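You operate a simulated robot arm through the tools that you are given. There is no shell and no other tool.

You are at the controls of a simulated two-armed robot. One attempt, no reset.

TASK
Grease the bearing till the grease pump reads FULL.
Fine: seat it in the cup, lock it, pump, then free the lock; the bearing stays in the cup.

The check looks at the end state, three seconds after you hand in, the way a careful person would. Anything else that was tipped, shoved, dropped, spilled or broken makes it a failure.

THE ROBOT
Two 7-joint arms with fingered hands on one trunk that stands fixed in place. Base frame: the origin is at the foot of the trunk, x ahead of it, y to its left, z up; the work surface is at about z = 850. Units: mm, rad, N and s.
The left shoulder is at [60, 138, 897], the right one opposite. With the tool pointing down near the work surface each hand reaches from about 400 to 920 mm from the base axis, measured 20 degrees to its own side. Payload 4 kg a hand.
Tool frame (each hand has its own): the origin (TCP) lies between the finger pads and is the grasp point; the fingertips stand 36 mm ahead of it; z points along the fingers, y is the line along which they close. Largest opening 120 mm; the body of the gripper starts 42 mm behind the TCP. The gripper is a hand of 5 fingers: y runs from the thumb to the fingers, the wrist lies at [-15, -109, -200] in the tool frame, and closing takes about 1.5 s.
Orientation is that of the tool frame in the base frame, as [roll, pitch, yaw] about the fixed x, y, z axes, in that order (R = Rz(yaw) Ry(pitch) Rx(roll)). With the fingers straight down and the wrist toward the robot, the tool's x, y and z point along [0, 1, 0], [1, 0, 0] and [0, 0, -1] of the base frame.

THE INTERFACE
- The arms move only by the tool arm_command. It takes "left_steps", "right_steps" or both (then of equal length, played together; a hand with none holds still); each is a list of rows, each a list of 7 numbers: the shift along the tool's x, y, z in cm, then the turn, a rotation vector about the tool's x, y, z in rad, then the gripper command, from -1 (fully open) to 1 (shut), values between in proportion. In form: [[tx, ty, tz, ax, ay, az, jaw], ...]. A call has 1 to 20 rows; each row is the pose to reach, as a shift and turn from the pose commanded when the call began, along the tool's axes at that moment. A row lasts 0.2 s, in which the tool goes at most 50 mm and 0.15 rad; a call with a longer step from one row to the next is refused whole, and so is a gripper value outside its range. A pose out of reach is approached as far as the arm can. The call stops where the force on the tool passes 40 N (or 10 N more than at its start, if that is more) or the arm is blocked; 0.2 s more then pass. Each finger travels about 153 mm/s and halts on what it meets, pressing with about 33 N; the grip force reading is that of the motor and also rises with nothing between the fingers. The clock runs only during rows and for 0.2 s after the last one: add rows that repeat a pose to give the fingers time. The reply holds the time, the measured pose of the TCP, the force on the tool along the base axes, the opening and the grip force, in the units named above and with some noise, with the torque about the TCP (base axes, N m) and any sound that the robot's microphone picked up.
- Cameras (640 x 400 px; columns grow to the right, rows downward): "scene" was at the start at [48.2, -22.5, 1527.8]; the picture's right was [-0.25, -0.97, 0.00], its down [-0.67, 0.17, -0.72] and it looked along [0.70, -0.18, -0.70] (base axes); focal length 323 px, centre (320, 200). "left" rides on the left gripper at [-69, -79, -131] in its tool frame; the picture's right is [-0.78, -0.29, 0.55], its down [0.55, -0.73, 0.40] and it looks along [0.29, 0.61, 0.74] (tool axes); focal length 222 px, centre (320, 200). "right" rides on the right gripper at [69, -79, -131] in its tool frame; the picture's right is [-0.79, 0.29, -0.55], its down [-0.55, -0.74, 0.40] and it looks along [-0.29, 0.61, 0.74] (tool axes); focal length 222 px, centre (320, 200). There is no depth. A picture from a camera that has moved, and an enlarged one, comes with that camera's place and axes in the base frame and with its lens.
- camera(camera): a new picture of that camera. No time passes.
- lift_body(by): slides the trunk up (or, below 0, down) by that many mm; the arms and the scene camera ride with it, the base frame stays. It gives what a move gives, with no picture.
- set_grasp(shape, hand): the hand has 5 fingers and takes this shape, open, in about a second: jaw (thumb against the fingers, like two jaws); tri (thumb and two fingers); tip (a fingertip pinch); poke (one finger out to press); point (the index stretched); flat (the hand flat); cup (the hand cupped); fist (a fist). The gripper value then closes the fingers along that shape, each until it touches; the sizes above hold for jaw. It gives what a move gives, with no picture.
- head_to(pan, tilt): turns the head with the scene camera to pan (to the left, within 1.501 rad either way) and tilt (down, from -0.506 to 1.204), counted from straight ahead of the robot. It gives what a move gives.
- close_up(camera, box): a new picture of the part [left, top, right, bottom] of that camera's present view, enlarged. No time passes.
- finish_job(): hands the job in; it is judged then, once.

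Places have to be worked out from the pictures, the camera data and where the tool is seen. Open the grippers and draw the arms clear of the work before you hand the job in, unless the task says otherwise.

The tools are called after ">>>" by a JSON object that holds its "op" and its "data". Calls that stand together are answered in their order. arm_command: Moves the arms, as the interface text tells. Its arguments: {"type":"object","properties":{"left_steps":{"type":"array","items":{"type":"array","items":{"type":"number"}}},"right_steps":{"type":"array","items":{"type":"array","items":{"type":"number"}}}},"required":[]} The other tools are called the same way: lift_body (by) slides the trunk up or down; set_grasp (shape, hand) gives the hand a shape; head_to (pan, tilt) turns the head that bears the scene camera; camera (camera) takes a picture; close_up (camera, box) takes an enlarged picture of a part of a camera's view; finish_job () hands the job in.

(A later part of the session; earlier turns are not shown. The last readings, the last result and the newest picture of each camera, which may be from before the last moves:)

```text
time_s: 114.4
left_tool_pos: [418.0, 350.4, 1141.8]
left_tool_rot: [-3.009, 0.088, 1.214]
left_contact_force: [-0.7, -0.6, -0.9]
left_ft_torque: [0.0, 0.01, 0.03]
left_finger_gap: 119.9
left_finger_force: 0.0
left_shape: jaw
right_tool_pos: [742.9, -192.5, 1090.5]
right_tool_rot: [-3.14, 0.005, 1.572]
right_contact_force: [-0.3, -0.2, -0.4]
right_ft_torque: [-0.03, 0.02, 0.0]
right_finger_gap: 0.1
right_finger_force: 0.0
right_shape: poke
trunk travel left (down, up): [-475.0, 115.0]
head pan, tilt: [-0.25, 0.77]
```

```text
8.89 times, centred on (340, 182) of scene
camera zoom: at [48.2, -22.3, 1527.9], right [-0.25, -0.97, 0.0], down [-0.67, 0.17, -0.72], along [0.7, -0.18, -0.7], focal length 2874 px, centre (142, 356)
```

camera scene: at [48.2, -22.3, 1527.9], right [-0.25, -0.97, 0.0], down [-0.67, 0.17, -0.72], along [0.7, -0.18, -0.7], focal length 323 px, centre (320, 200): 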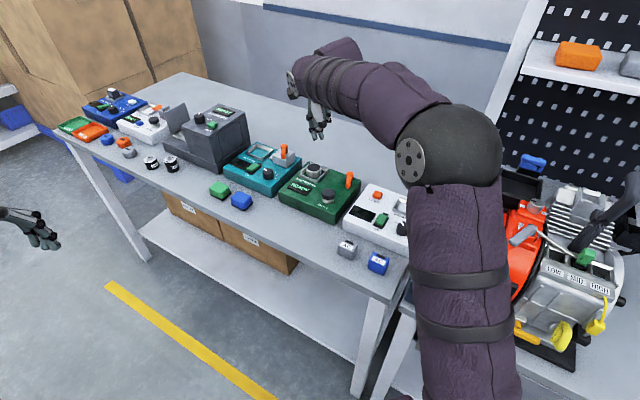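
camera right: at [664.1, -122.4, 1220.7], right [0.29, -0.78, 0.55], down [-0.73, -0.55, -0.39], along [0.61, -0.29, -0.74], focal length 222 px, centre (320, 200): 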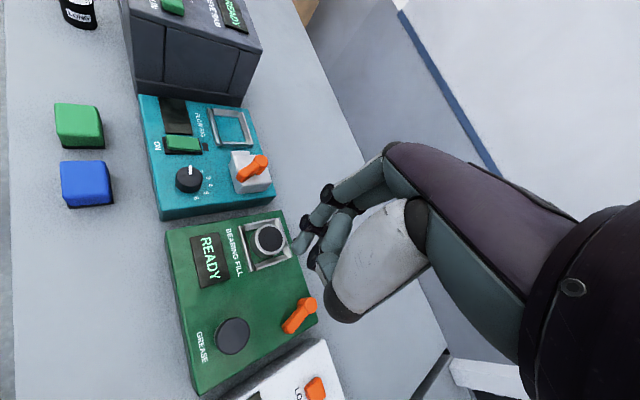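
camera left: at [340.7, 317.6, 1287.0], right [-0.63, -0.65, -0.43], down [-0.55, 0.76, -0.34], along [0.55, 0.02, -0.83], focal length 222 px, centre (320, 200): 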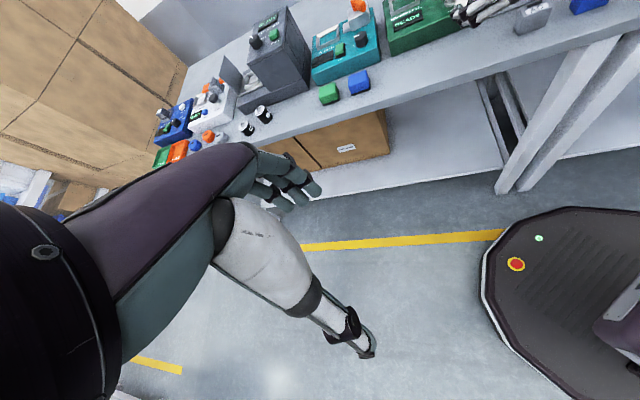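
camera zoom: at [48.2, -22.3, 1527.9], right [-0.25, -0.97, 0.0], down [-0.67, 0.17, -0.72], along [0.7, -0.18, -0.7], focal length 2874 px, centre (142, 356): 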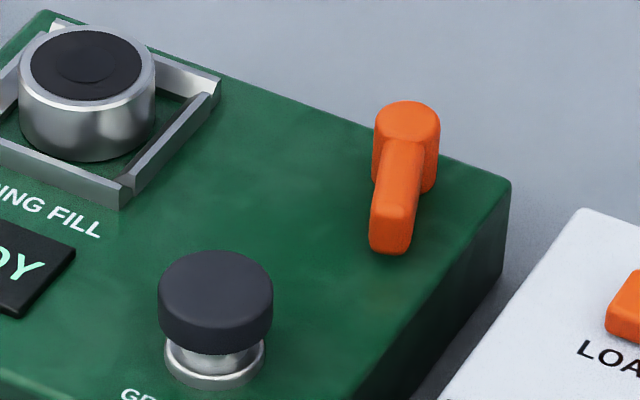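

I judge the lever's post at about (746,-291), top z≈912, with the arm pointing to about (709,-270). I look closer at which finger is out in the poke shape.

>>> {"op": "close_up", "data": {"camera": "scene", "box": [300, 95, 340, 145]}}

>>> {"op": "close_up", "data": {"camera": "right", "box": [280, 170, 360, 270]}}

```text
8.00 times, centred on (320, 120) of scene
camera zoom: at [48.2, -22.3, 1527.9], right [-0.25, -0.97, 0.0], down [-0.67, 0.17, -0.72], along [0.7, -0.18, -0.7], focal length 2586 px, centre (320, 840)
```

zoom: 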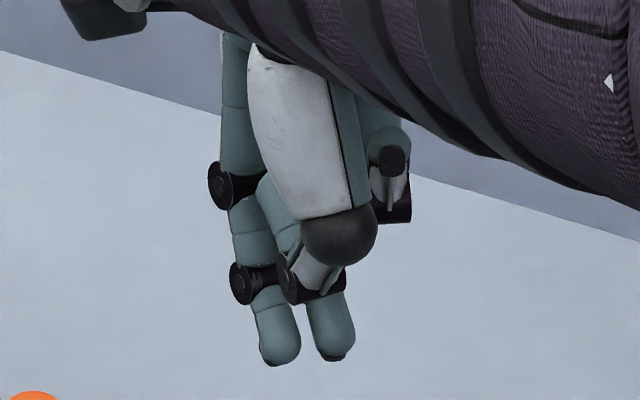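

```text
4.00 times, centred on (320, 220) of right
camera zoom: at [664.1, -122.4, 1220.7], right [0.29, -0.78, 0.55], down [-0.73, -0.55, -0.39], along [0.61, -0.29, -0.74], focal length 888 px, centre (320, 120)
```

zoom: 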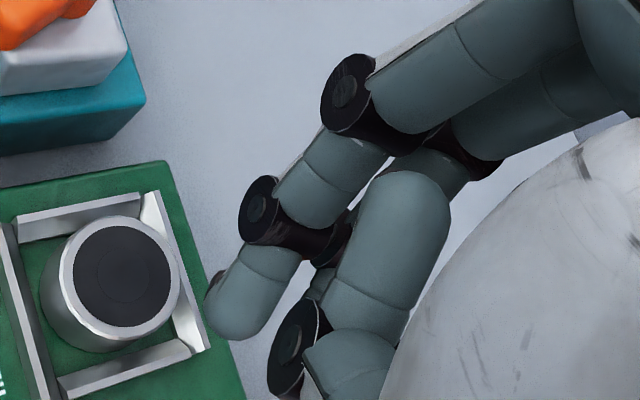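

Index and middle fingertips stand side by side at about x_t=+7 and −11 mm, 37 mm ahead of the TCP. I move to the right-hand side of the lever's tip, first staying above it.

>>> {"op": "arm_command", "data": {"right_steps": [[-3, -1, 1, 0, 0, 0, -1], [-6, -2, 2, 0, 0, 0, -1], [-9, -3, 4, 0, 0, 0, -1], [-10.85, -3.9, 7, 0, 0, 0, -1], [-10.85, -3.9, 10, 0, 0, 0, -1], [-10.85, -3.9, 12, 0, 0, 0, -1], [-10.85, -3.9, 12, 0, 0, 0, -1]]}}

>>> {"op": "camera", "data": {"camera": "right"}}

>>> {"op": "close_up", "data": {"camera": "scene", "box": [310, 140, 390, 200]}}

```text
time_s: 116.0
left_tool_pos: [417.3, 350.7, 1142.1]
left_tool_rot: [-3.012, 0.088, 1.212]
left_contact_force: [0.4, 0.2, 0.2]
left_ft_torque: [0.0, 0.0, -0.03]
left_finger_gap: 119.8
left_finger_force: 0.1
left_shape: jaw
right_tool_pos: [703.0, -301.3, 969.3]
right_tool_rot: [3.141, 0.003, 1.571]
right_contact_force: [0.8, -0.7, 0.1]
right_ft_torque: [0.02, 0.04, 0.0]
right_finger_gap: 0.0
right_finger_force: 0.1
right_shape: poke
trunk travel left (down, up): [-475.0, 115.0]
head pan, tilt: [-0.25, 0.77]
```

```text
taken
camera right: at [624.5, -232.2, 1099.7], right [0.29, -0.78, 0.55], down [-0.73, -0.55, -0.4], along [0.61, -0.29, -0.74], focal length 222 px, centre (320, 200)
```

right: 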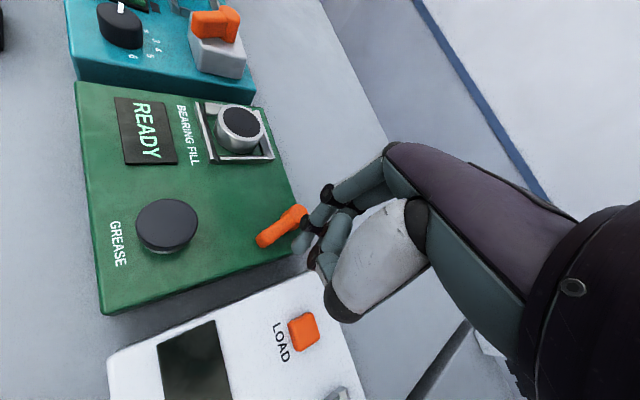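

```text
6.67 times, centred on (350, 170) of scene
camera zoom: at [48.2, -22.3, 1527.9], right [-0.25, -0.97, 0.0], down [-0.67, 0.17, -0.72], along [0.7, -0.18, -0.7], focal length 2155 px, centre (120, 400)
```

zoom: 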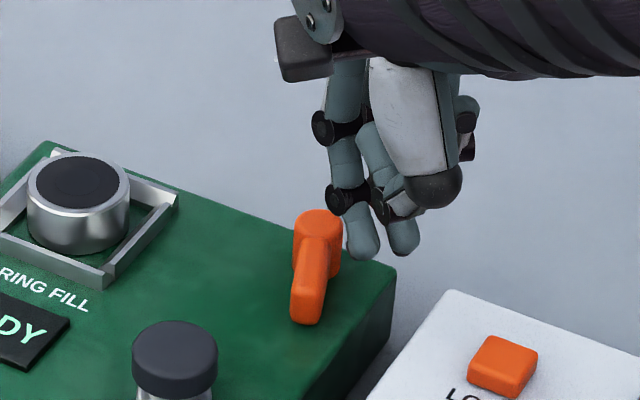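

The fingertips stand to the right of the lever, about 5 mm clear of it sideways. I lower them beside the lever to just above the pump's top.

>>> {"op": "arm_command", "data": {"right_steps": [[0, 0, 1, 0, 0, 0, -1], [0, 0, 2, 0, 0, 0, -1], [0, 0, 2.8, 0, 0, 0, -1], [0, 0, 3.3, 0, 0, 0, -1], [0, 0, 3.3, 0, 0, 0, -1]]}}

>>> {"op": "close_up", "data": {"camera": "right", "box": [230, 170, 350, 280]}}

>>> {"op": "close_up", "data": {"camera": "scene", "box": [325, 150, 389, 198]}}

```text
time_s: 117.2
left_tool_pos: [417.5, 350.1, 1140.9]
left_tool_rot: [-3.012, 0.086, 1.214]
left_contact_force: [-0.5, 0.4, 0.4]
left_ft_torque: [0.01, 0.0, 0.01]
left_finger_gap: 119.8
left_finger_force: 0.0
left_shape: jaw
right_tool_pos: [704.2, -302.1, 938.1]
right_tool_rot: [-3.141, 0.004, 1.572]
right_contact_force: [0.1, -1.1, 1.2]
right_ft_torque: [0.0, -0.05, -0.02]
right_finger_gap: 0.0
right_finger_force: 0.1
right_shape: poke
trunk travel left (down, up): [-475.0, 115.0]
head pan, tilt: [-0.25, 0.77]
```

```text
3.64 times, centred on (290, 225) of right
camera zoom: at [624.7, -231.8, 1067.8], right [0.29, -0.78, 0.55], down [-0.73, -0.55, -0.39], along [0.61, -0.29, -0.74], focal length 808 px, centre (429, 109)
```

zoom: 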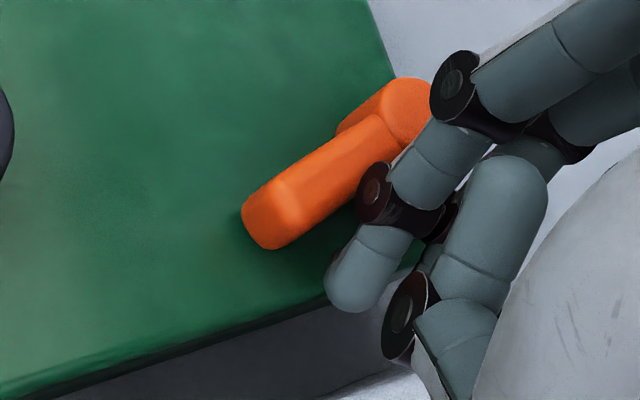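

```text
8.33 times, centred on (357, 174) of scene
camera zoom: at [48.2, -22.4, 1527.9], right [-0.25, -0.97, 0.0], down [-0.67, 0.17, -0.72], along [0.7, -0.18, -0.7], focal length 2694 px, centre (12, 417)
```

zoom: 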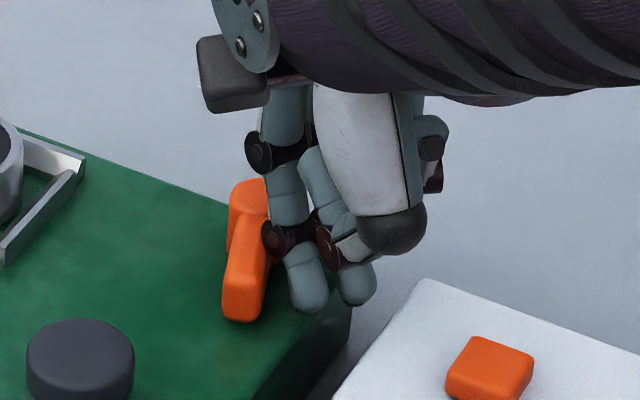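

The index finger stands just right of the lever's arm. I push gently leftward (and slightly forward) in 2 mm steps and watch the force.

>>> {"op": "arm_command", "data": {"right_steps": [[0.18, 0.09, 0, 0, 0, 0, -1], [0.35, 0.19, 0, 0, 0, 0, -1], [0.53, 0.28, 0, 0, 0, 0, -1], [0.53, 0.28, 0, 0, 0, 0, -1]]}}

>>> {"op": "close_up", "data": {"camera": "scene", "box": [325, 150, 389, 198]}}

```text
time_s: 118.2
left_tool_pos: [417.8, 348.7, 1140.2]
left_tool_rot: [-3.009, 0.087, 1.213]
left_contact_force: [-0.4, 0.4, 0.1]
left_ft_torque: [-0.01, -0.01, 0.02]
left_finger_gap: 120.1
left_finger_force: 0.1
left_shape: jaw
right_tool_pos: [706.6, -294.0, 938.0]
right_tool_rot: [3.141, 0.004, 1.57]
right_contact_force: [-1.6, -0.7, 1.1]
right_ft_torque: [-0.02, 0.0, 0.0]
right_finger_gap: 0.0
right_finger_force: 0.0
right_shape: poke
trunk travel left (down, up): [-475.0, 115.0]
head pan, tilt: [-0.25, 0.77]
```

```text
8.33 times, centred on (357, 174) of scene
camera zoom: at [48.1, -22.4, 1527.9], right [-0.25, -0.97, 0.0], down [-0.67, 0.17, -0.72], along [0.7, -0.18, -0.7], focal length 2694 px, centre (12, 417)
```

zoom: 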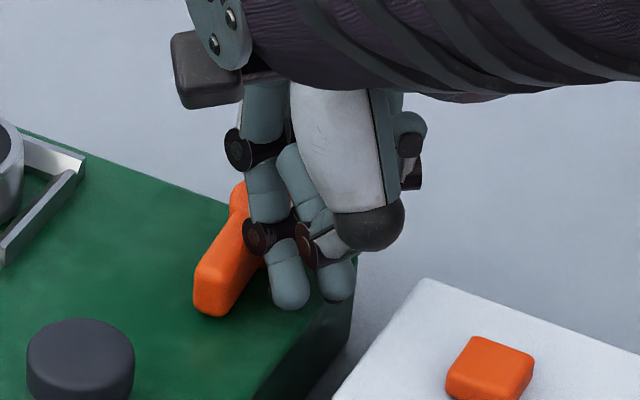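

The lever turns leftward easily (about 2 N). I go on pushing along the arc around its post by about 40° and look at the display.

>>> {"op": "arm_command", "data": {"right_steps": [[0.27, 0.08, 0, 0, 0, 0, -1], [0.53, 0.16, 0, 0, 0, 0, -1], [0.83, 0.27, 0, 0, 0, 0, -1], [1.12, 0.38, 0, 0, 0, 0, -1], [1.39, 0.53, 0, 0, 0, 0, -1], [1.66, 0.69, 0, 0, 0, 0, -1], [1.91, 0.89, 0, 0, 0, 0, -1], [2.15, 1.09, 0, 0, 0, 0, -1], [2.15, 1.09, 0, 0, 0, 0, -1]]}}

>>> {"op": "close_up", "data": {"camera": "scene", "box": [290, 150, 386, 210]}}

>>> {"op": "close_up", "data": {"camera": "right", "box": [100, 80, 340, 280]}}

```text
time_s: 120.2
left_tool_pos: [417.9, 351.5, 1142.1]
left_tool_rot: [-3.011, 0.086, 1.212]
left_contact_force: [1.3, -0.3, 0.6]
left_ft_torque: [-0.01, -0.02, 0.01]
left_finger_gap: 120.0
left_finger_force: 0.0
left_shape: jaw
right_tool_pos: [715.5, -273.3, 938.9]
right_tool_rot: [3.14, 0.004, 1.572]
right_contact_force: [-8.7, -0.1, 4.5]
right_ft_torque: [0.01, 0.05, -0.05]
right_finger_gap: 0.0
right_finger_force: 0.1
right_shape: poke
trunk travel left (down, up): [-475.0, 115.0]
head pan, tilt: [-0.25, 0.77]
```

```text
6.67 times, centred on (338, 180) of scene
camera zoom: at [47.0, -22.0, 1527.9], right [-0.25, -0.97, 0.0], down [-0.67, 0.17, -0.72], along [0.7, -0.18, -0.7], focal length 2155 px, centre (200, 333)
```

zoom: 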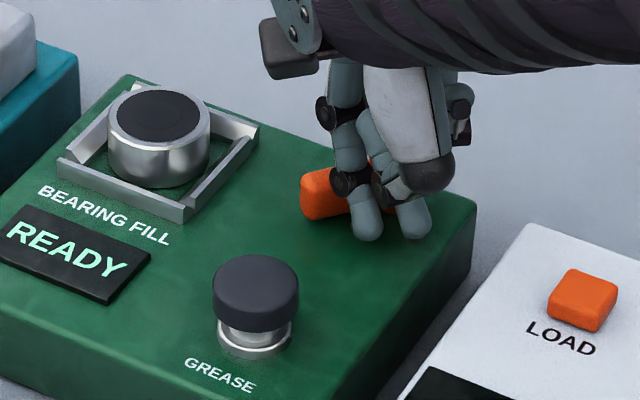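

```text
2.00 times, centred on (220, 180) of right
camera zoom: at [637.1, -203.5, 1068.7], right [0.29, -0.78, 0.55], down [-0.73, -0.55, -0.39], along [0.61, -0.29, -0.74], focal length 444 px, centre (520, 240)
```

zoom: 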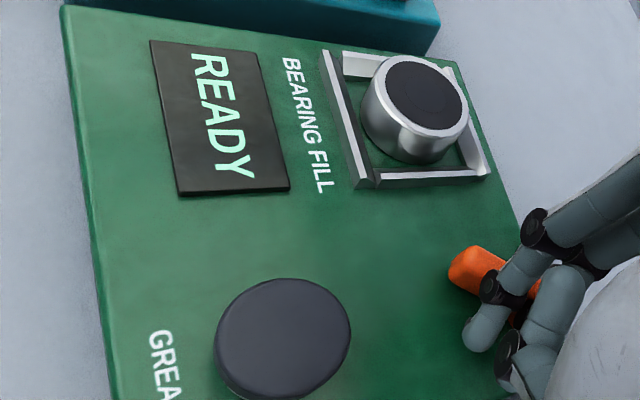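

The lever has turned about 50° and resists with about 9 N; the display still reads READY. I continue along the arc.

>>> {"op": "arm_command", "data": {"right_steps": [[0.21, 0.24, 0, 0, 0, 0, -1], [0.4, 0.49, 0, 0, 0, 0, -1], [0.56, 0.76, 0, 0, 0, 0, -1], [0.71, 1.03, 0, 0, 0, 0, -1], [0.82, 1.33, 0, 0, 0, 0, -1], [0.93, 1.62, 0, 0, 0, 0, -1], [0.93, 1.62, 0, 0, 0, 0, -1]]}}

>>> {"op": "close_up", "data": {"camera": "scene", "box": [290, 150, 386, 210]}}

>>> {"op": "close_up", "data": {"camera": "right", "box": [100, 80, 340, 280]}}

```text
time_s: 121.4
left_tool_pos: [414.4, 351.9, 1143.2]
left_tool_rot: [-3.013, 0.088, 1.215]
left_contact_force: [0.0, -0.5, 0.6]
left_ft_torque: [-0.04, 0.01, 0.0]
left_finger_gap: 120.3
left_finger_force: 0.1
left_shape: jaw
right_tool_pos: [723.5, -268.9, 940.9]
right_tool_rot: [-3.134, 0.009, 1.568]
right_contact_force: [-33.5, -5.1, 20.5]
right_ft_torque: [0.02, 0.45, 0.13]
right_finger_gap: 0.0
right_finger_force: 0.2
right_shape: poke
trunk travel left (down, up): [-475.0, 115.0]
head pan, tilt: [-0.25, 0.77]
stopped in row 5 (right hand): the force on the tool passed its limit at 43 N (the readings are from after the stop); the commanded pose is now the measured one
```

```text
6.67 times, centred on (338, 180) of scene
camera zoom: at [42.2, -21.7, 1528.3], right [-0.25, -0.97, 0.0], down [-0.67, 0.17, -0.72], along [0.7, -0.18, -0.69], focal length 2155 px, centre (200, 333)
```

zoom: 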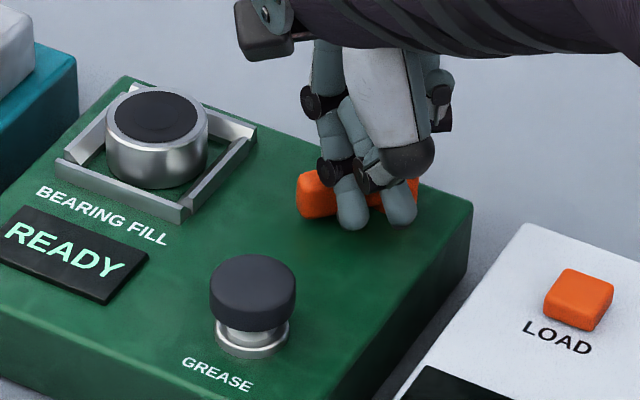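

```text
2.00 times, centred on (220, 180) of right
camera zoom: at [645.6, -198.3, 1071.1], right [0.29, -0.78, 0.55], down [-0.74, -0.55, -0.39], along [0.61, -0.29, -0.74], focal length 444 px, centre (520, 240)
```

zoom: 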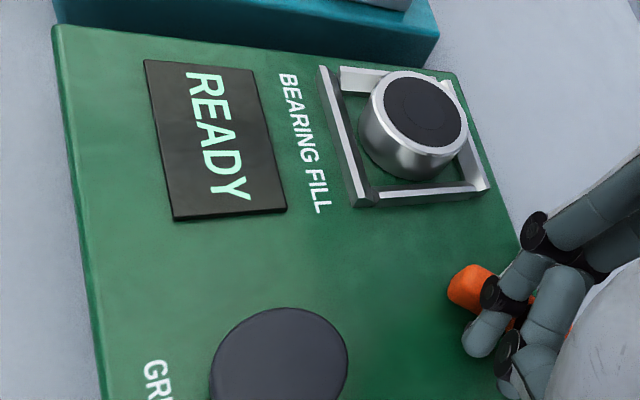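

The push met a hard stop at about 100° (force 43 N), so the lever has turned roughly 50° to its end. I back the finger off and see where the lever stays.

>>> {"op": "arm_command", "data": {"right_steps": [[-0.2, -0.5, 0, 0, 0, 0, -1], [-0.5, -1.0, 0, 0, 0, 0, -1], [-1.0, -1.6, -0.5, 0, 0, 0, -1], [-1.0, -1.6, -0.5, 0, 0, 0, -1]]}}

>>> {"op": "close_up", "data": {"camera": "scene", "box": [290, 150, 386, 210]}}

>>> {"op": "close_up", "data": {"camera": "right", "box": [100, 80, 340, 280]}}

```text
time_s: 122.4
left_tool_pos: [418.1, 351.7, 1141.2]
left_tool_rot: [-3.01, 0.088, 1.215]
left_contact_force: [0.9, 1.0, 0.0]
left_ft_torque: [-0.01, 0.0, 0.02]
left_finger_gap: 119.7
left_finger_force: 0.1
left_shape: jaw
right_tool_pos: [712.5, -275.9, 941.2]
right_tool_rot: [-3.134, 0.006, 1.571]
right_contact_force: [-3.4, 3.2, 4.9]
right_ft_torque: [0.02, 0.0, 0.06]
right_finger_gap: 0.0
right_finger_force: 0.1
right_shape: poke
trunk travel left (down, up): [-475.0, 115.0]
head pan, tilt: [-0.25, 0.77]
```

```text
6.67 times, centred on (338, 180) of scene
camera zoom: at [47.8, -21.8, 1527.6], right [-0.25, -0.97, 0.0], down [-0.67, 0.17, -0.72], along [0.7, -0.18, -0.7], focal length 2155 px, centre (200, 333)
```

zoom: 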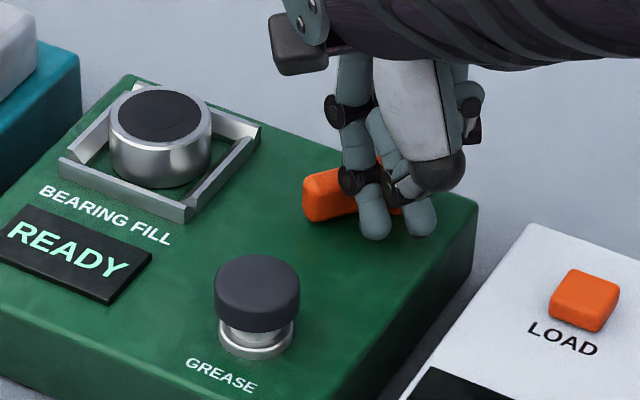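

```text
2.00 times, centred on (220, 180) of right
camera zoom: at [634.3, -205.5, 1072.0], right [0.29, -0.78, 0.55], down [-0.74, -0.55, -0.39], along [0.61, -0.29, -0.74], focal length 444 px, centre (520, 240)
```

zoom: 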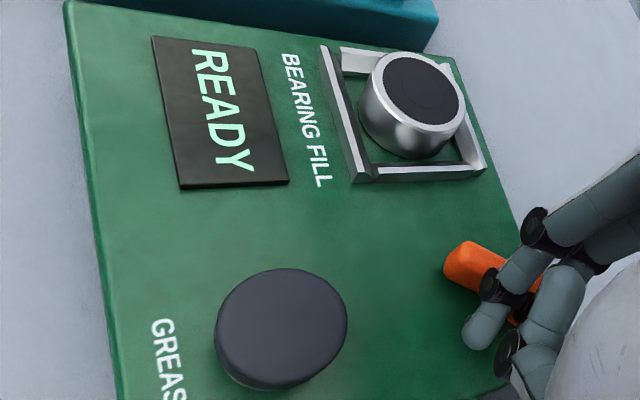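

The lever stays where it was pushed. I raise the hand away to see it clearly.

>>> {"op": "arm_command", "data": {"right_steps": [[-0.3, -0.5, -0.5, 0, 0, 0, -1], [-0.8, -1.0, -2, 0, 0, 0, -1], [-1.0, -1.5, -5, 0, 0, 0, -1], [-1.0, -3, -8, 0, 0, 0, -1], [-1.0, -6, -11, 0, 0, 0, -1], [-1.0, -6, -11, 0, 0, 0, -1]]}}

>>> {"op": "close_up", "data": {"camera": "scene", "box": [290, 150, 386, 210]}}

>>> {"op": "camera", "data": {"camera": "right"}}

>>> {"op": "close_up", "data": {"camera": "scene", "box": [330, 160, 370, 190]}}

```text
time_s: 123.8
left_tool_pos: [418.5, 351.7, 1141.3]
left_tool_rot: [-3.008, 0.088, 1.215]
left_contact_force: [0.3, -0.6, -0.1]
left_ft_torque: [-0.01, -0.04, -0.01]
left_finger_gap: 119.7
left_finger_force: 0.0
left_shape: jaw
right_tool_pos: [650.9, -284.7, 1053.3]
right_tool_rot: [-3.133, 0.007, 1.57]
right_contact_force: [0.1, -0.6, 0.2]
right_ft_torque: [0.02, -0.01, -0.02]
right_finger_gap: 0.0
right_finger_force: 0.0
right_shape: poke
trunk travel left (down, up): [-475.0, 115.0]
head pan, tilt: [-0.25, 0.77]
```

```text
6.67 times, centred on (338, 180) of scene
camera zoom: at [48.8, -22.2, 1527.8], right [-0.25, -0.97, 0.0], down [-0.67, 0.17, -0.72], along [0.7, -0.18, -0.7], focal length 2155 px, centre (200, 333)
```

zoom: 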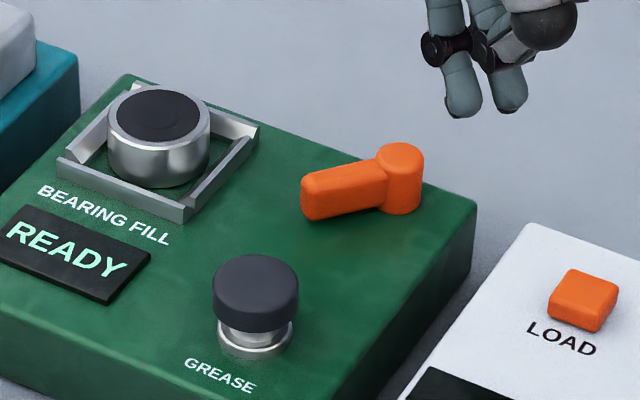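

```text
taken
camera right: at [573.6, -214.8, 1184.2], right [0.29, -0.78, 0.55], down [-0.74, -0.55, -0.39], along [0.61, -0.29, -0.74], focal length 222 px, centre (320, 200)
```

right: 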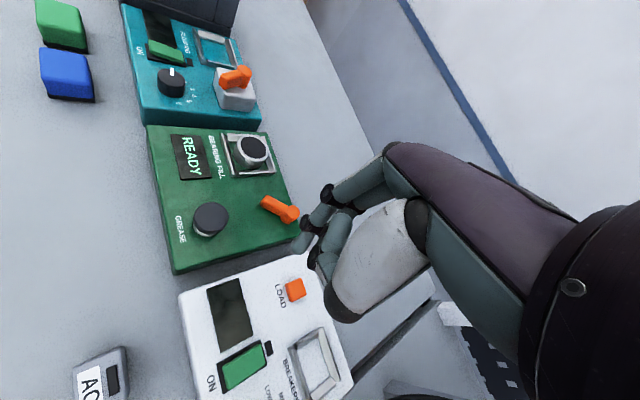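

```text
13.33 times, centred on (350, 175) of scene
camera zoom: at [48.8, -22.2, 1527.8], right [-0.25, -0.97, 0.0], down [-0.67, 0.17, -0.72], along [0.7, -0.18, -0.7], focal length 4311 px, centre (-80, 533)
```

zoom: 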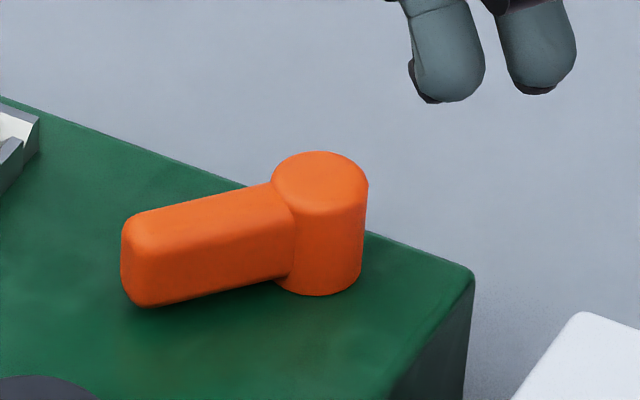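

The lever has swung to point leftward and holds its place. I zoom in through the right camera to measure its angle.

>>> {"op": "close_up", "data": {"camera": "right", "box": [245, 180, 309, 240]}}

>>> {"op": "close_up", "data": {"camera": "right", "box": [140, 110, 310, 280]}}

```text
6.67 times, centred on (277, 210) of right
camera zoom: at [573.6, -214.8, 1184.2], right [0.29, -0.78, 0.55], down [-0.74, -0.55, -0.39], along [0.61, -0.29, -0.74], focal length 1481 px, centre (607, 133)
```

zoom: 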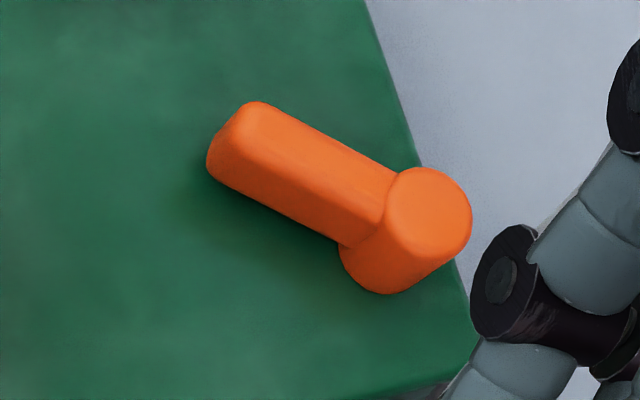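

```text
2.35 times, centred on (225, 195) of right
camera zoom: at [573.6, -214.8, 1184.2], right [0.29, -0.78, 0.55], down [-0.74, -0.55, -0.39], along [0.61, -0.29, -0.74], focal length 523 px, centre (544, 212)
```

zoom: 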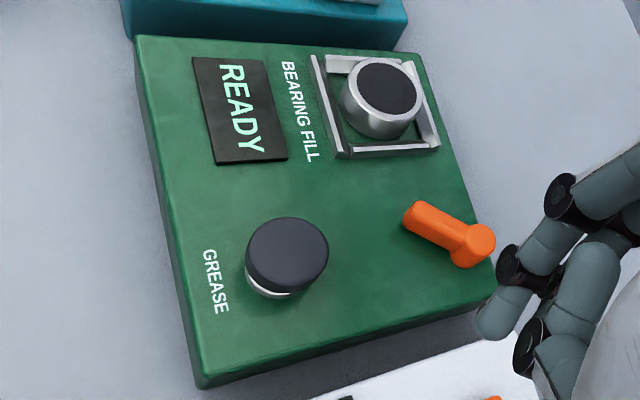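

Measured in the right camera the lever went from about 150° to about 92°, and the force analysis shows the finger was on the arm itself, so this is the lever's end stop. I check the display and pump closely before pressing.

>>> {"op": "close_up", "data": {"camera": "scene", "box": [286, 172, 334, 202]}}

>>> {"op": "close_up", "data": {"camera": "right", "box": [190, 190, 260, 250]}}

>>> {"op": "close_up", "data": {"camera": "scene", "box": [310, 180, 350, 210]}}

```text
13.33 times, centred on (310, 187) of scene
camera zoom: at [48.8, -22.2, 1527.8], right [-0.25, -0.97, 0.0], down [-0.67, 0.17, -0.72], along [0.7, -0.18, -0.7], focal length 4311 px, centre (453, 373)
```

zoom: 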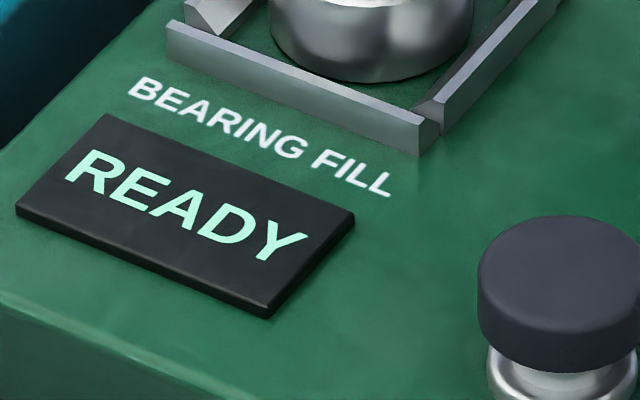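

```text
6.67 times, centred on (225, 220) of right
camera zoom: at [573.6, -214.8, 1184.2], right [0.29, -0.78, 0.55], down [-0.74, -0.55, -0.39], along [0.61, -0.29, -0.74], focal length 1481 px, centre (953, 67)
```

zoom: 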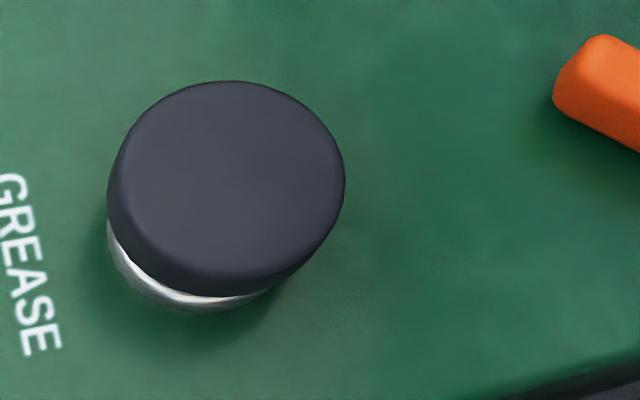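

```text
13.33 times, centred on (330, 195) of scene
camera zoom: at [48.8, -22.2, 1527.8], right [-0.25, -0.97, 0.0], down [-0.67, 0.17, -0.72], along [0.7, -0.18, -0.7], focal length 4311 px, centre (187, 267)
```

zoom: 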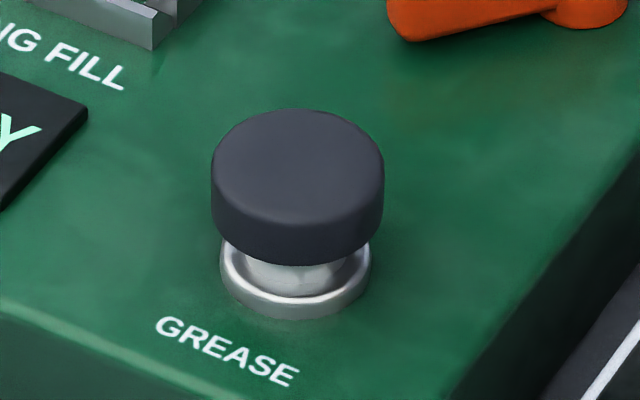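

Display still reads READY; the lever is at its end stop toward the cup, which I take as locked. The GREASE knob's top centre works out at (674,-201.5,925), so I bring the two poke fingertips over it.

>>> {"op": "arm_command", "data": {"right_steps": [[2.5, 0.5, 0, 0, 0, 0, -1], [5, 1.2, 0, 0, 0, 0, -1], [7.5, 1.8, 1.5, 0, 0, 0, -1], [8.52, 1.99, 4, 0, 0, 0, -1], [8.52, 1.99, 6.5, 0, 0, 0, -1], [8.52, 1.99, 7.5, 0, 0, 0, -1], [8.52, 1.99, 7.5, 0, 0, 0, -1]]}}

>>> {"op": "close_up", "data": {"camera": "scene", "box": [290, 150, 370, 210]}}

>>> {"op": "camera", "data": {"camera": "right"}}

>>> {"op": "close_up", "data": {"camera": "left", "box": [380, 0, 500, 60]}}

```text
time_s: 125.4
left_tool_pos: [416.7, 350.4, 1140.7]
left_tool_rot: [-3.011, 0.087, 1.216]
left_contact_force: [-0.1, 0.0, 0.1]
left_ft_torque: [0.02, 0.0, 0.01]
left_finger_gap: 120.0
left_finger_force: 0.1
left_shape: jaw
right_tool_pos: [672.7, -200.5, 976.9]
right_tool_rot: [-3.137, 0.004, 1.571]
right_contact_force: [0.1, 0.3, 0.2]
right_ft_torque: [0.0, -0.01, -0.01]
right_finger_gap: 0.0
right_finger_force: 0.0
right_shape: poke
trunk travel left (down, up): [-475.0, 115.0]
head pan, tilt: [-0.25, 0.77]
```

```text
6.67 times, centred on (330, 180) of scene
camera zoom: at [48.2, -22.3, 1527.8], right [-0.25, -0.97, 0.0], down [-0.67, 0.17, -0.72], along [0.7, -0.18, -0.7], focal length 2155 px, centre (253, 333)
```

zoom: 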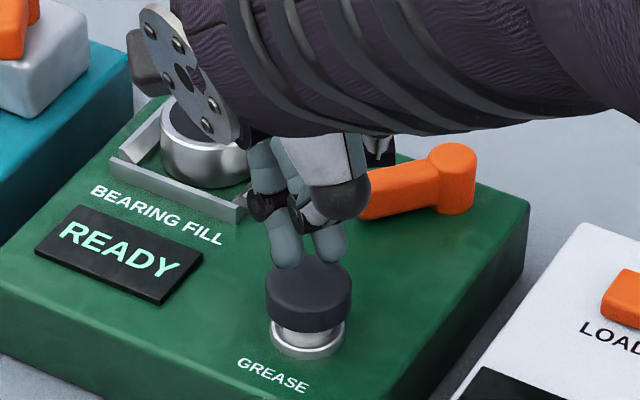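

```text
taken
camera right: at [594.2, -131.5, 1107.2], right [0.29, -0.78, 0.55], down [-0.74, -0.55, -0.39], along [0.61, -0.29, -0.74], focal length 222 px, centre (320, 200)
```

right: 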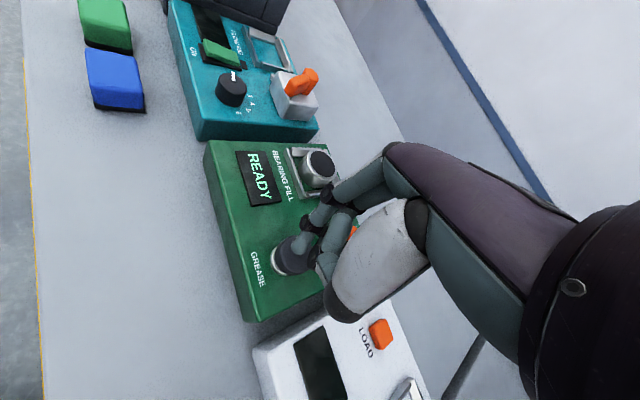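

```text
5.33 times, centred on (440, 30) of left
camera zoom: at [340.5, 318.2, 1287.0], right [-0.62, -0.65, -0.43], down [-0.55, 0.76, -0.34], along [0.55, 0.02, -0.83], focal length 1185 px, centre (-320, 1107)
```

zoom: 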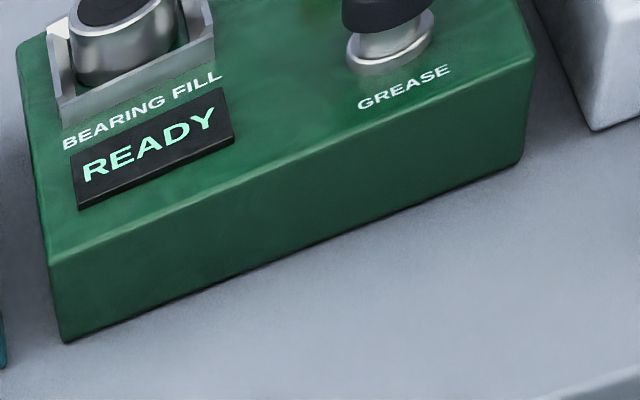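

The fingertips stand right above the knob. I press down slowly, up to about 9 mm past first contact, and watch the force.

>>> {"op": "arm_command", "data": {"right_steps": [[0, 0, 0.8, 0, 0, 0, -1], [0, 0, 1.2, 0, 0, 0, -1], [0, 0, 1.5, 0, 0, 0, -1], [0, 0, 1.7, 0, 0, 0, -1], [0, 0, 1.9, 0, 0, 0, -1], [0, 0, 2.1, 0, 0, 0, -1], [0, 0, 2.3, 0, 0, 0, -1]]}}

>>> {"op": "close_up", "data": {"camera": "left", "box": [380, 0, 500, 60]}}

>>> {"op": "close_up", "data": {"camera": "scene", "box": [290, 150, 370, 210]}}

```text
time_s: 127.0
left_tool_pos: [417.1, 352.1, 1141.6]
left_tool_rot: [-3.009, 0.088, 1.217]
left_contact_force: [-0.7, 0.2, -0.5]
left_ft_torque: [-0.02, -0.01, -0.02]
left_finger_gap: 119.9
left_finger_force: 0.2
left_shape: jaw
right_tool_pos: [671.6, -201.7, 954.7]
right_tool_rot: [-3.136, 0.011, 1.57]
right_contact_force: [0.4, -0.9, 2.3]
right_ft_torque: [0.03, -0.03, -0.02]
right_finger_gap: 0.0
right_finger_force: 0.0
right_shape: poke
trunk travel left (down, up): [-475.0, 115.0]
head pan, tilt: [-0.25, 0.77]
```

```text
5.33 times, centred on (440, 30) of left
camera zoom: at [340.3, 318.3, 1287.1], right [-0.62, -0.65, -0.43], down [-0.55, 0.76, -0.34], along [0.55, 0.02, -0.83], focal length 1185 px, centre (-320, 1107)
```

zoom: 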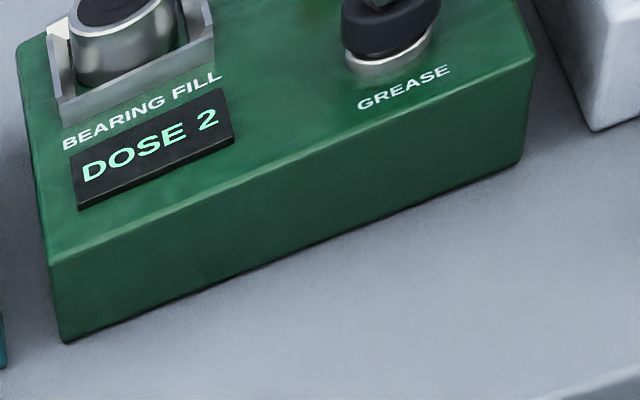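

```text
6.67 times, centred on (330, 180) of scene
camera zoom: at [48.1, -22.2, 1527.9], right [-0.25, -0.97, 0.0], down [-0.67, 0.17, -0.72], along [0.7, -0.18, -0.7], focal length 2155 px, centre (253, 333)
```

zoom: 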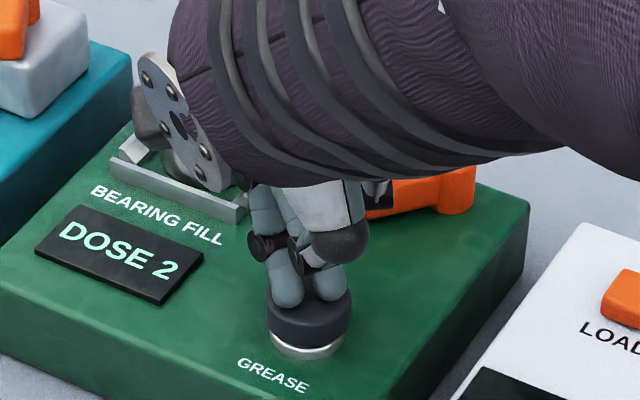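

The display changed to DOSE 2, so the lock is accepted and the pump works. I release the knob fully and read again.

>>> {"op": "arm_command", "data": {"right_steps": [[0, 0, -0.5, 0, 0, 0, -1], [0, 0, -1.2, 0, 0, 0, -1], [0, 0, -2.0, 0, 0, 0, -1], [0, 0, -2.0, 0, 0, 0, -1]]}}

>>> {"op": "close_up", "data": {"camera": "left", "box": [380, 0, 500, 60]}}

>>> {"op": "close_up", "data": {"camera": "scene", "box": [290, 150, 370, 210]}}

```text
time_s: 128.0
left_tool_pos: [418.6, 351.2, 1140.7]
left_tool_rot: [-3.009, 0.086, 1.217]
left_contact_force: [0.6, 0.0, -0.2]
left_ft_torque: [-0.01, 0.0, 0.03]
left_finger_gap: 119.8
left_finger_force: 0.0
left_shape: jaw
right_tool_pos: [672.4, -201.0, 975.7]
right_tool_rot: [-3.136, 0.005, 1.57]
right_contact_force: [0.7, 0.1, 0.6]
right_ft_torque: [0.03, -0.01, 0.0]
right_finger_gap: 0.0
right_finger_force: 0.0
right_shape: poke
trunk travel left (down, up): [-475.0, 115.0]
head pan, tilt: [-0.25, 0.77]
```

```text
5.33 times, centred on (440, 30) of left
camera zoom: at [340.5, 318.2, 1287.0], right [-0.63, -0.65, -0.43], down [-0.55, 0.76, -0.34], along [0.55, 0.02, -0.83], focal length 1185 px, centre (-320, 1107)
```

zoom: 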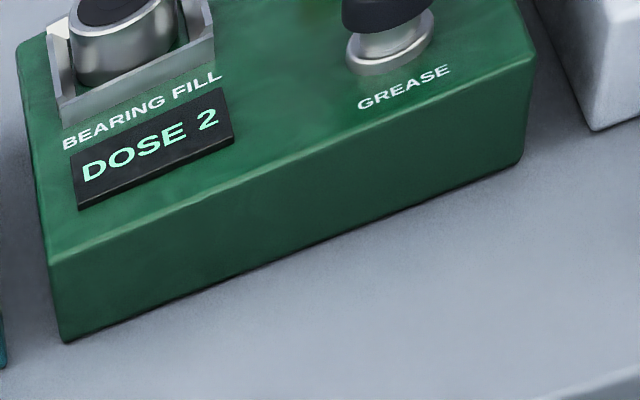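

```text
6.67 times, centred on (330, 180) of scene
camera zoom: at [48.3, -22.3, 1527.8], right [-0.25, -0.97, 0.0], down [-0.67, 0.17, -0.72], along [0.7, -0.18, -0.7], focal length 2155 px, centre (253, 333)
```

zoom: 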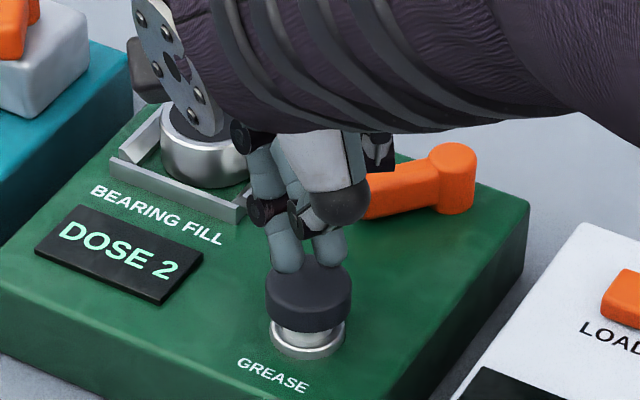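

The knob sprang back and the display reads DOSE 2. I press a second time in the same way.

>>> {"op": "arm_command", "data": {"right_steps": [[0, 0, 0.8, 0, 0, 0, -1], [0, 0, 1.2, 0, 0, 0, -1], [0, 0, 1.5, 0, 0, 0, -1], [0, 0, 1.7, 0, 0, 0, -1], [0, 0, 1.9, 0, 0, 0, -1], [0, 0, 2.1, 0, 0, 0, -1]]}}

>>> {"op": "close_up", "data": {"camera": "left", "box": [380, 0, 500, 60]}}

```text
time_s: 129.4
left_tool_pos: [417.6, 351.8, 1141.1]
left_tool_rot: [-3.012, 0.087, 1.216]
left_contact_force: [-0.8, 0.2, 0.0]
left_ft_torque: [-0.01, 0.02, 0.0]
left_finger_gap: 120.1
left_finger_force: 0.0
left_shape: jaw
right_tool_pos: [671.4, -202.0, 953.5]
right_tool_rot: [-3.137, 0.004, 1.569]
right_contact_force: [1.6, 0.2, 3.5]
right_ft_torque: [0.05, -0.05, -0.03]
right_finger_gap: 0.0
right_finger_force: 0.2
right_shape: poke
trunk travel left (down, up): [-475.0, 115.0]
head pan, tilt: [-0.25, 0.77]
```

```text
5.33 times, centred on (440, 30) of left
camera zoom: at [340.4, 318.3, 1287.1], right [-0.62, -0.65, -0.43], down [-0.55, 0.76, -0.34], along [0.55, 0.02, -0.83], focal length 1185 px, centre (-320, 1107)
```

zoom: 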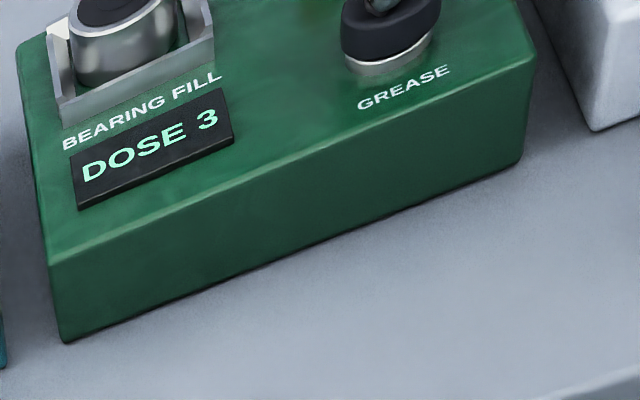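

DOSE 3 now, one more per press. I release and press again, checking the display each time.

>>> {"op": "arm_command", "data": {"right_steps": [[0, 0, -0.5, 0, 0, 0, -1], [0, 0, -1.2, 0, 0, 0, -1], [0, 0, -2.1, 0, 0, 0, -1], [0, 0, -2.1, 0, 0, 0, -1]]}}

>>> {"op": "close_up", "data": {"camera": "left", "box": [380, 0, 500, 60]}}

>>> {"op": "arm_command", "data": {"right_steps": [[0, 0, 0.8, 0, 0, 0, -1], [0, 0, 1.2, 0, 0, 0, -1], [0, 0, 1.5, 0, 0, 0, -1], [0, 0, 1.7, 0, 0, 0, -1], [0, 0, 1.9, 0, 0, 0, -1], [0, 0, 2.1, 0, 0, 0, -1]]}}

>>> {"op": "close_up", "data": {"camera": "left", "box": [380, 0, 500, 60]}}

```text
time_s: 130.4
left_tool_pos: [417.3, 351.3, 1140.7]
left_tool_rot: [-3.011, 0.086, 1.217]
left_contact_force: [0.7, 0.2, -1.4]
left_ft_torque: [-0.01, -0.01, -0.02]
left_finger_gap: 120.1
left_finger_force: 0.1
left_shape: jaw
right_tool_pos: [671.5, -202.7, 974.7]
right_tool_rot: [-3.136, 0.006, 1.569]
right_contact_force: [-0.4, 0.1, -0.5]
right_ft_torque: [0.05, -0.03, 0.0]
right_finger_gap: 0.1
right_finger_force: 0.1
right_shape: poke
trunk travel left (down, up): [-475.0, 115.0]
head pan, tilt: [-0.25, 0.77]
```

```text
5.33 times, centred on (440, 30) of left
camera zoom: at [340.6, 318.2, 1287.0], right [-0.63, -0.65, -0.43], down [-0.55, 0.76, -0.34], along [0.55, 0.02, -0.83], focal length 1185 px, centre (-320, 1107)
```

zoom: 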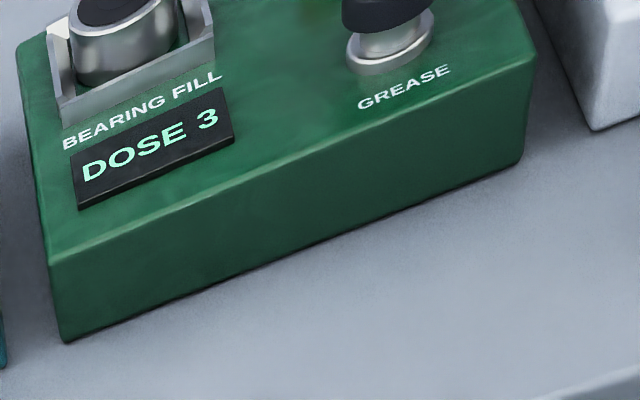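

```text
time_s: 131.8
left_tool_pos: [416.9, 351.7, 1140.8]
left_tool_rot: [-3.011, 0.089, 1.216]
left_contact_force: [-0.6, -0.6, -0.4]
left_ft_torque: [-0.03, 0.02, -0.02]
left_finger_gap: 120.0
left_finger_force: 0.1
left_shape: jaw
right_tool_pos: [672.2, -202.8, 953.6]
right_tool_rot: [-3.137, 0.008, 1.569]
right_contact_force: [0.8, -0.5, 3.3]
right_ft_torque: [0.03, -0.01, 0.0]
right_finger_gap: 0.0
right_finger_force: 0.1
right_shape: poke
trunk travel left (down, up): [-475.0, 115.0]
head pan, tilt: [-0.25, 0.77]
```

```text
5.33 times, centred on (440, 30) of left
camera zoom: at [340.4, 318.3, 1287.1], right [-0.62, -0.65, -0.43], down [-0.55, 0.76, -0.34], along [0.55, 0.02, -0.83], focal length 1185 px, centre (-320, 1107)
```

zoom: 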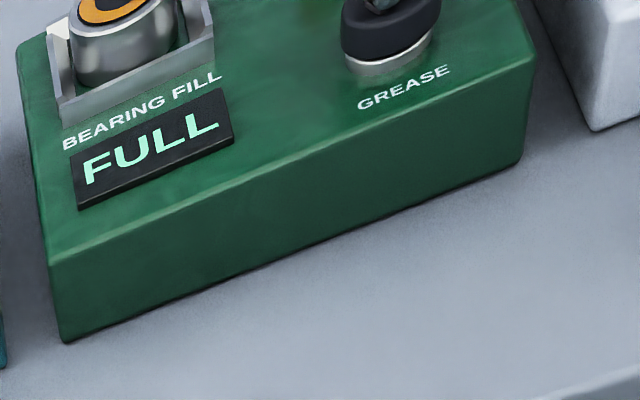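

The display reads FULL and grease shows in the bearing. I release the knob straight up, without pressing again, and check.

>>> {"op": "arm_command", "data": {"right_steps": [[0, 0, -0.8, 0, 0, 0, -1], [0, 0, -2.2, 0, 0, 0, -1], [0, 0, -4.2, 0, 0, 0, -1], [0, 0, -6.5, 0, 0, 0, -1], [0, 0, -6.5, 0, 0, 0, -1]]}}

>>> {"op": "close_up", "data": {"camera": "left", "box": [380, 0, 500, 60]}}

>>> {"op": "close_up", "data": {"camera": "scene", "box": [290, 150, 386, 210]}}

```text
time_s: 133.0
left_tool_pos: [417.7, 350.5, 1141.0]
left_tool_rot: [-3.011, 0.089, 1.216]
left_contact_force: [0.4, 0.2, 0.3]
left_ft_torque: [-0.03, 0.02, 0.02]
left_finger_gap: 120.0
left_finger_force: 0.1
left_shape: jaw
right_tool_pos: [672.3, -201.7, 1018.6]
right_tool_rot: [-3.135, 0.008, 1.571]
right_contact_force: [-0.2, 0.1, -0.8]
right_ft_torque: [0.01, 0.02, 0.0]
right_finger_gap: 0.1
right_finger_force: 0.2
right_shape: poke
trunk travel left (down, up): [-475.0, 115.0]
head pan, tilt: [-0.25, 0.77]
```

```text
5.33 times, centred on (440, 30) of left
camera zoom: at [340.6, 318.3, 1287.0], right [-0.63, -0.65, -0.43], down [-0.55, 0.76, -0.34], along [0.55, 0.02, -0.83], focal length 1185 px, centre (-320, 1107)
```

zoom: 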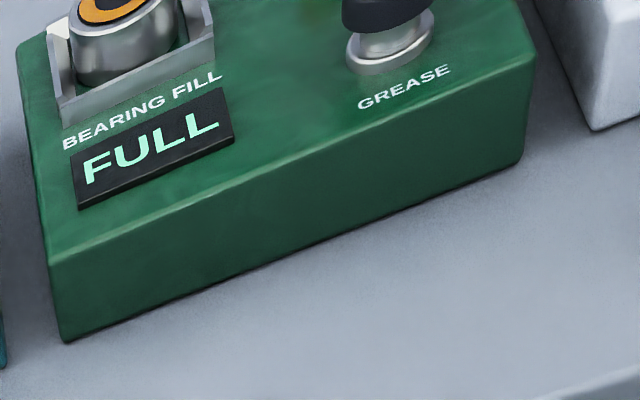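

```text
6.67 times, centred on (338, 180) of scene
camera zoom: at [48.3, -22.3, 1527.8], right [-0.25, -0.97, 0.0], down [-0.67, 0.17, -0.72], along [0.7, -0.18, -0.7], focal length 2155 px, centre (200, 333)
```

zoom: 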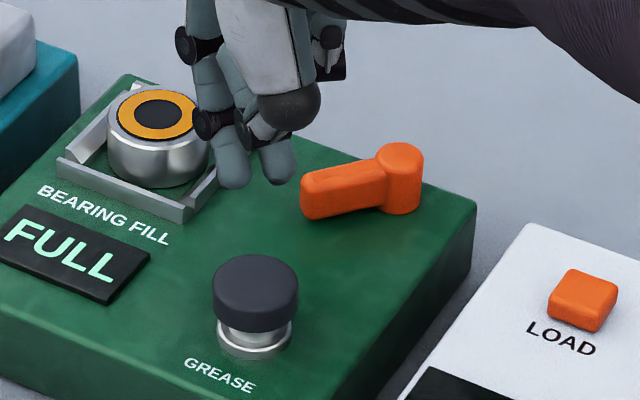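

FULL remains and an orange grease ring shows on the bearing. Now I free the lock: I move the finger over to the far (+x) side of the lever's arm, staying high.

>>> {"op": "arm_command", "data": {"right_steps": [[-1.2, 2.4, 0, 0, 0, 0, -1], [-2.4, 4.8, 0, 0, 0, 0, -1], [-3.6, 7.2, 0, 0, 0, 0, -1], [-4.81, 9.37, 0, 0, 0, 0, -1], [-4.81, 9.37, 2, 0, 0, 0, -1], [-4.81, 9.37, 3.8, 0, 0, 0, -1], [-4.81, 9.37, 3.8, 0, 0, 0, -1]]}}

>>> {"op": "close_up", "data": {"camera": "scene", "box": [300, 140, 380, 200]}}

>>> {"op": "camera", "data": {"camera": "right"}}

```text
time_s: 134.6
left_tool_pos: [418.4, 351.2, 1142.0]
left_tool_rot: [-3.011, 0.088, 1.216]
left_contact_force: [-0.3, -0.1, 0.9]
left_ft_torque: [-0.01, -0.04, 0.0]
left_finger_gap: 119.9
left_finger_force: 0.2
left_shape: jaw
right_tool_pos: [766.2, -251.3, 980.9]
right_tool_rot: [-3.137, 0.008, 1.569]
right_contact_force: [0.2, -0.1, -0.1]
right_ft_torque: [0.06, 0.0, 0.01]
right_finger_gap: 0.1
right_finger_force: 0.1
right_shape: poke
trunk travel left (down, up): [-475.0, 115.0]
head pan, tilt: [-0.25, 0.77]
```

```text
6.67 times, centred on (340, 170) of scene
camera zoom: at [48.2, -22.3, 1527.9], right [-0.25, -0.97, 0.0], down [-0.67, 0.17, -0.72], along [0.7, -0.18, -0.7], focal length 2155 px, centre (187, 400)
```

zoom: 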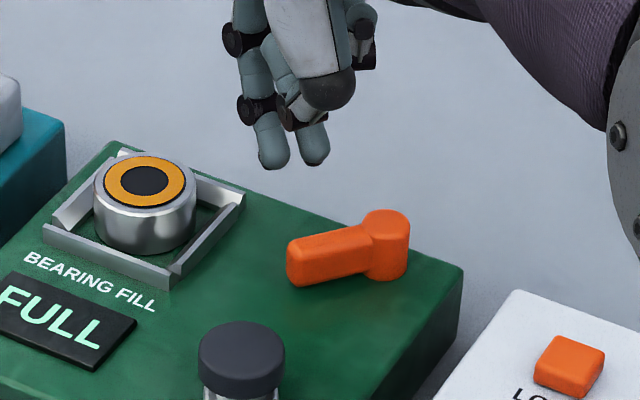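

```text
taken
camera right: at [687.7, -180.6, 1111.2], right [0.29, -0.78, 0.55], down [-0.74, -0.55, -0.39], along [0.61, -0.29, -0.74], focal length 222 px, centre (320, 200)
```

right: 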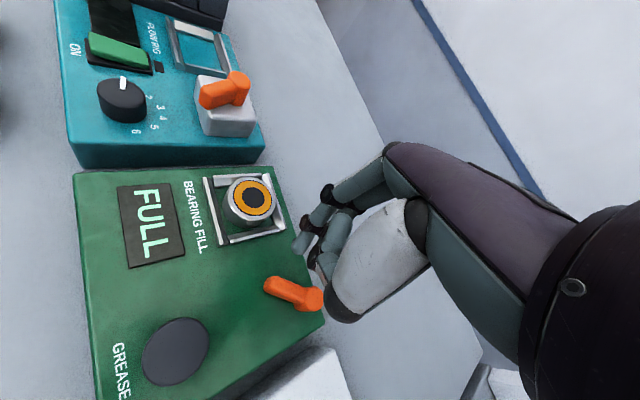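

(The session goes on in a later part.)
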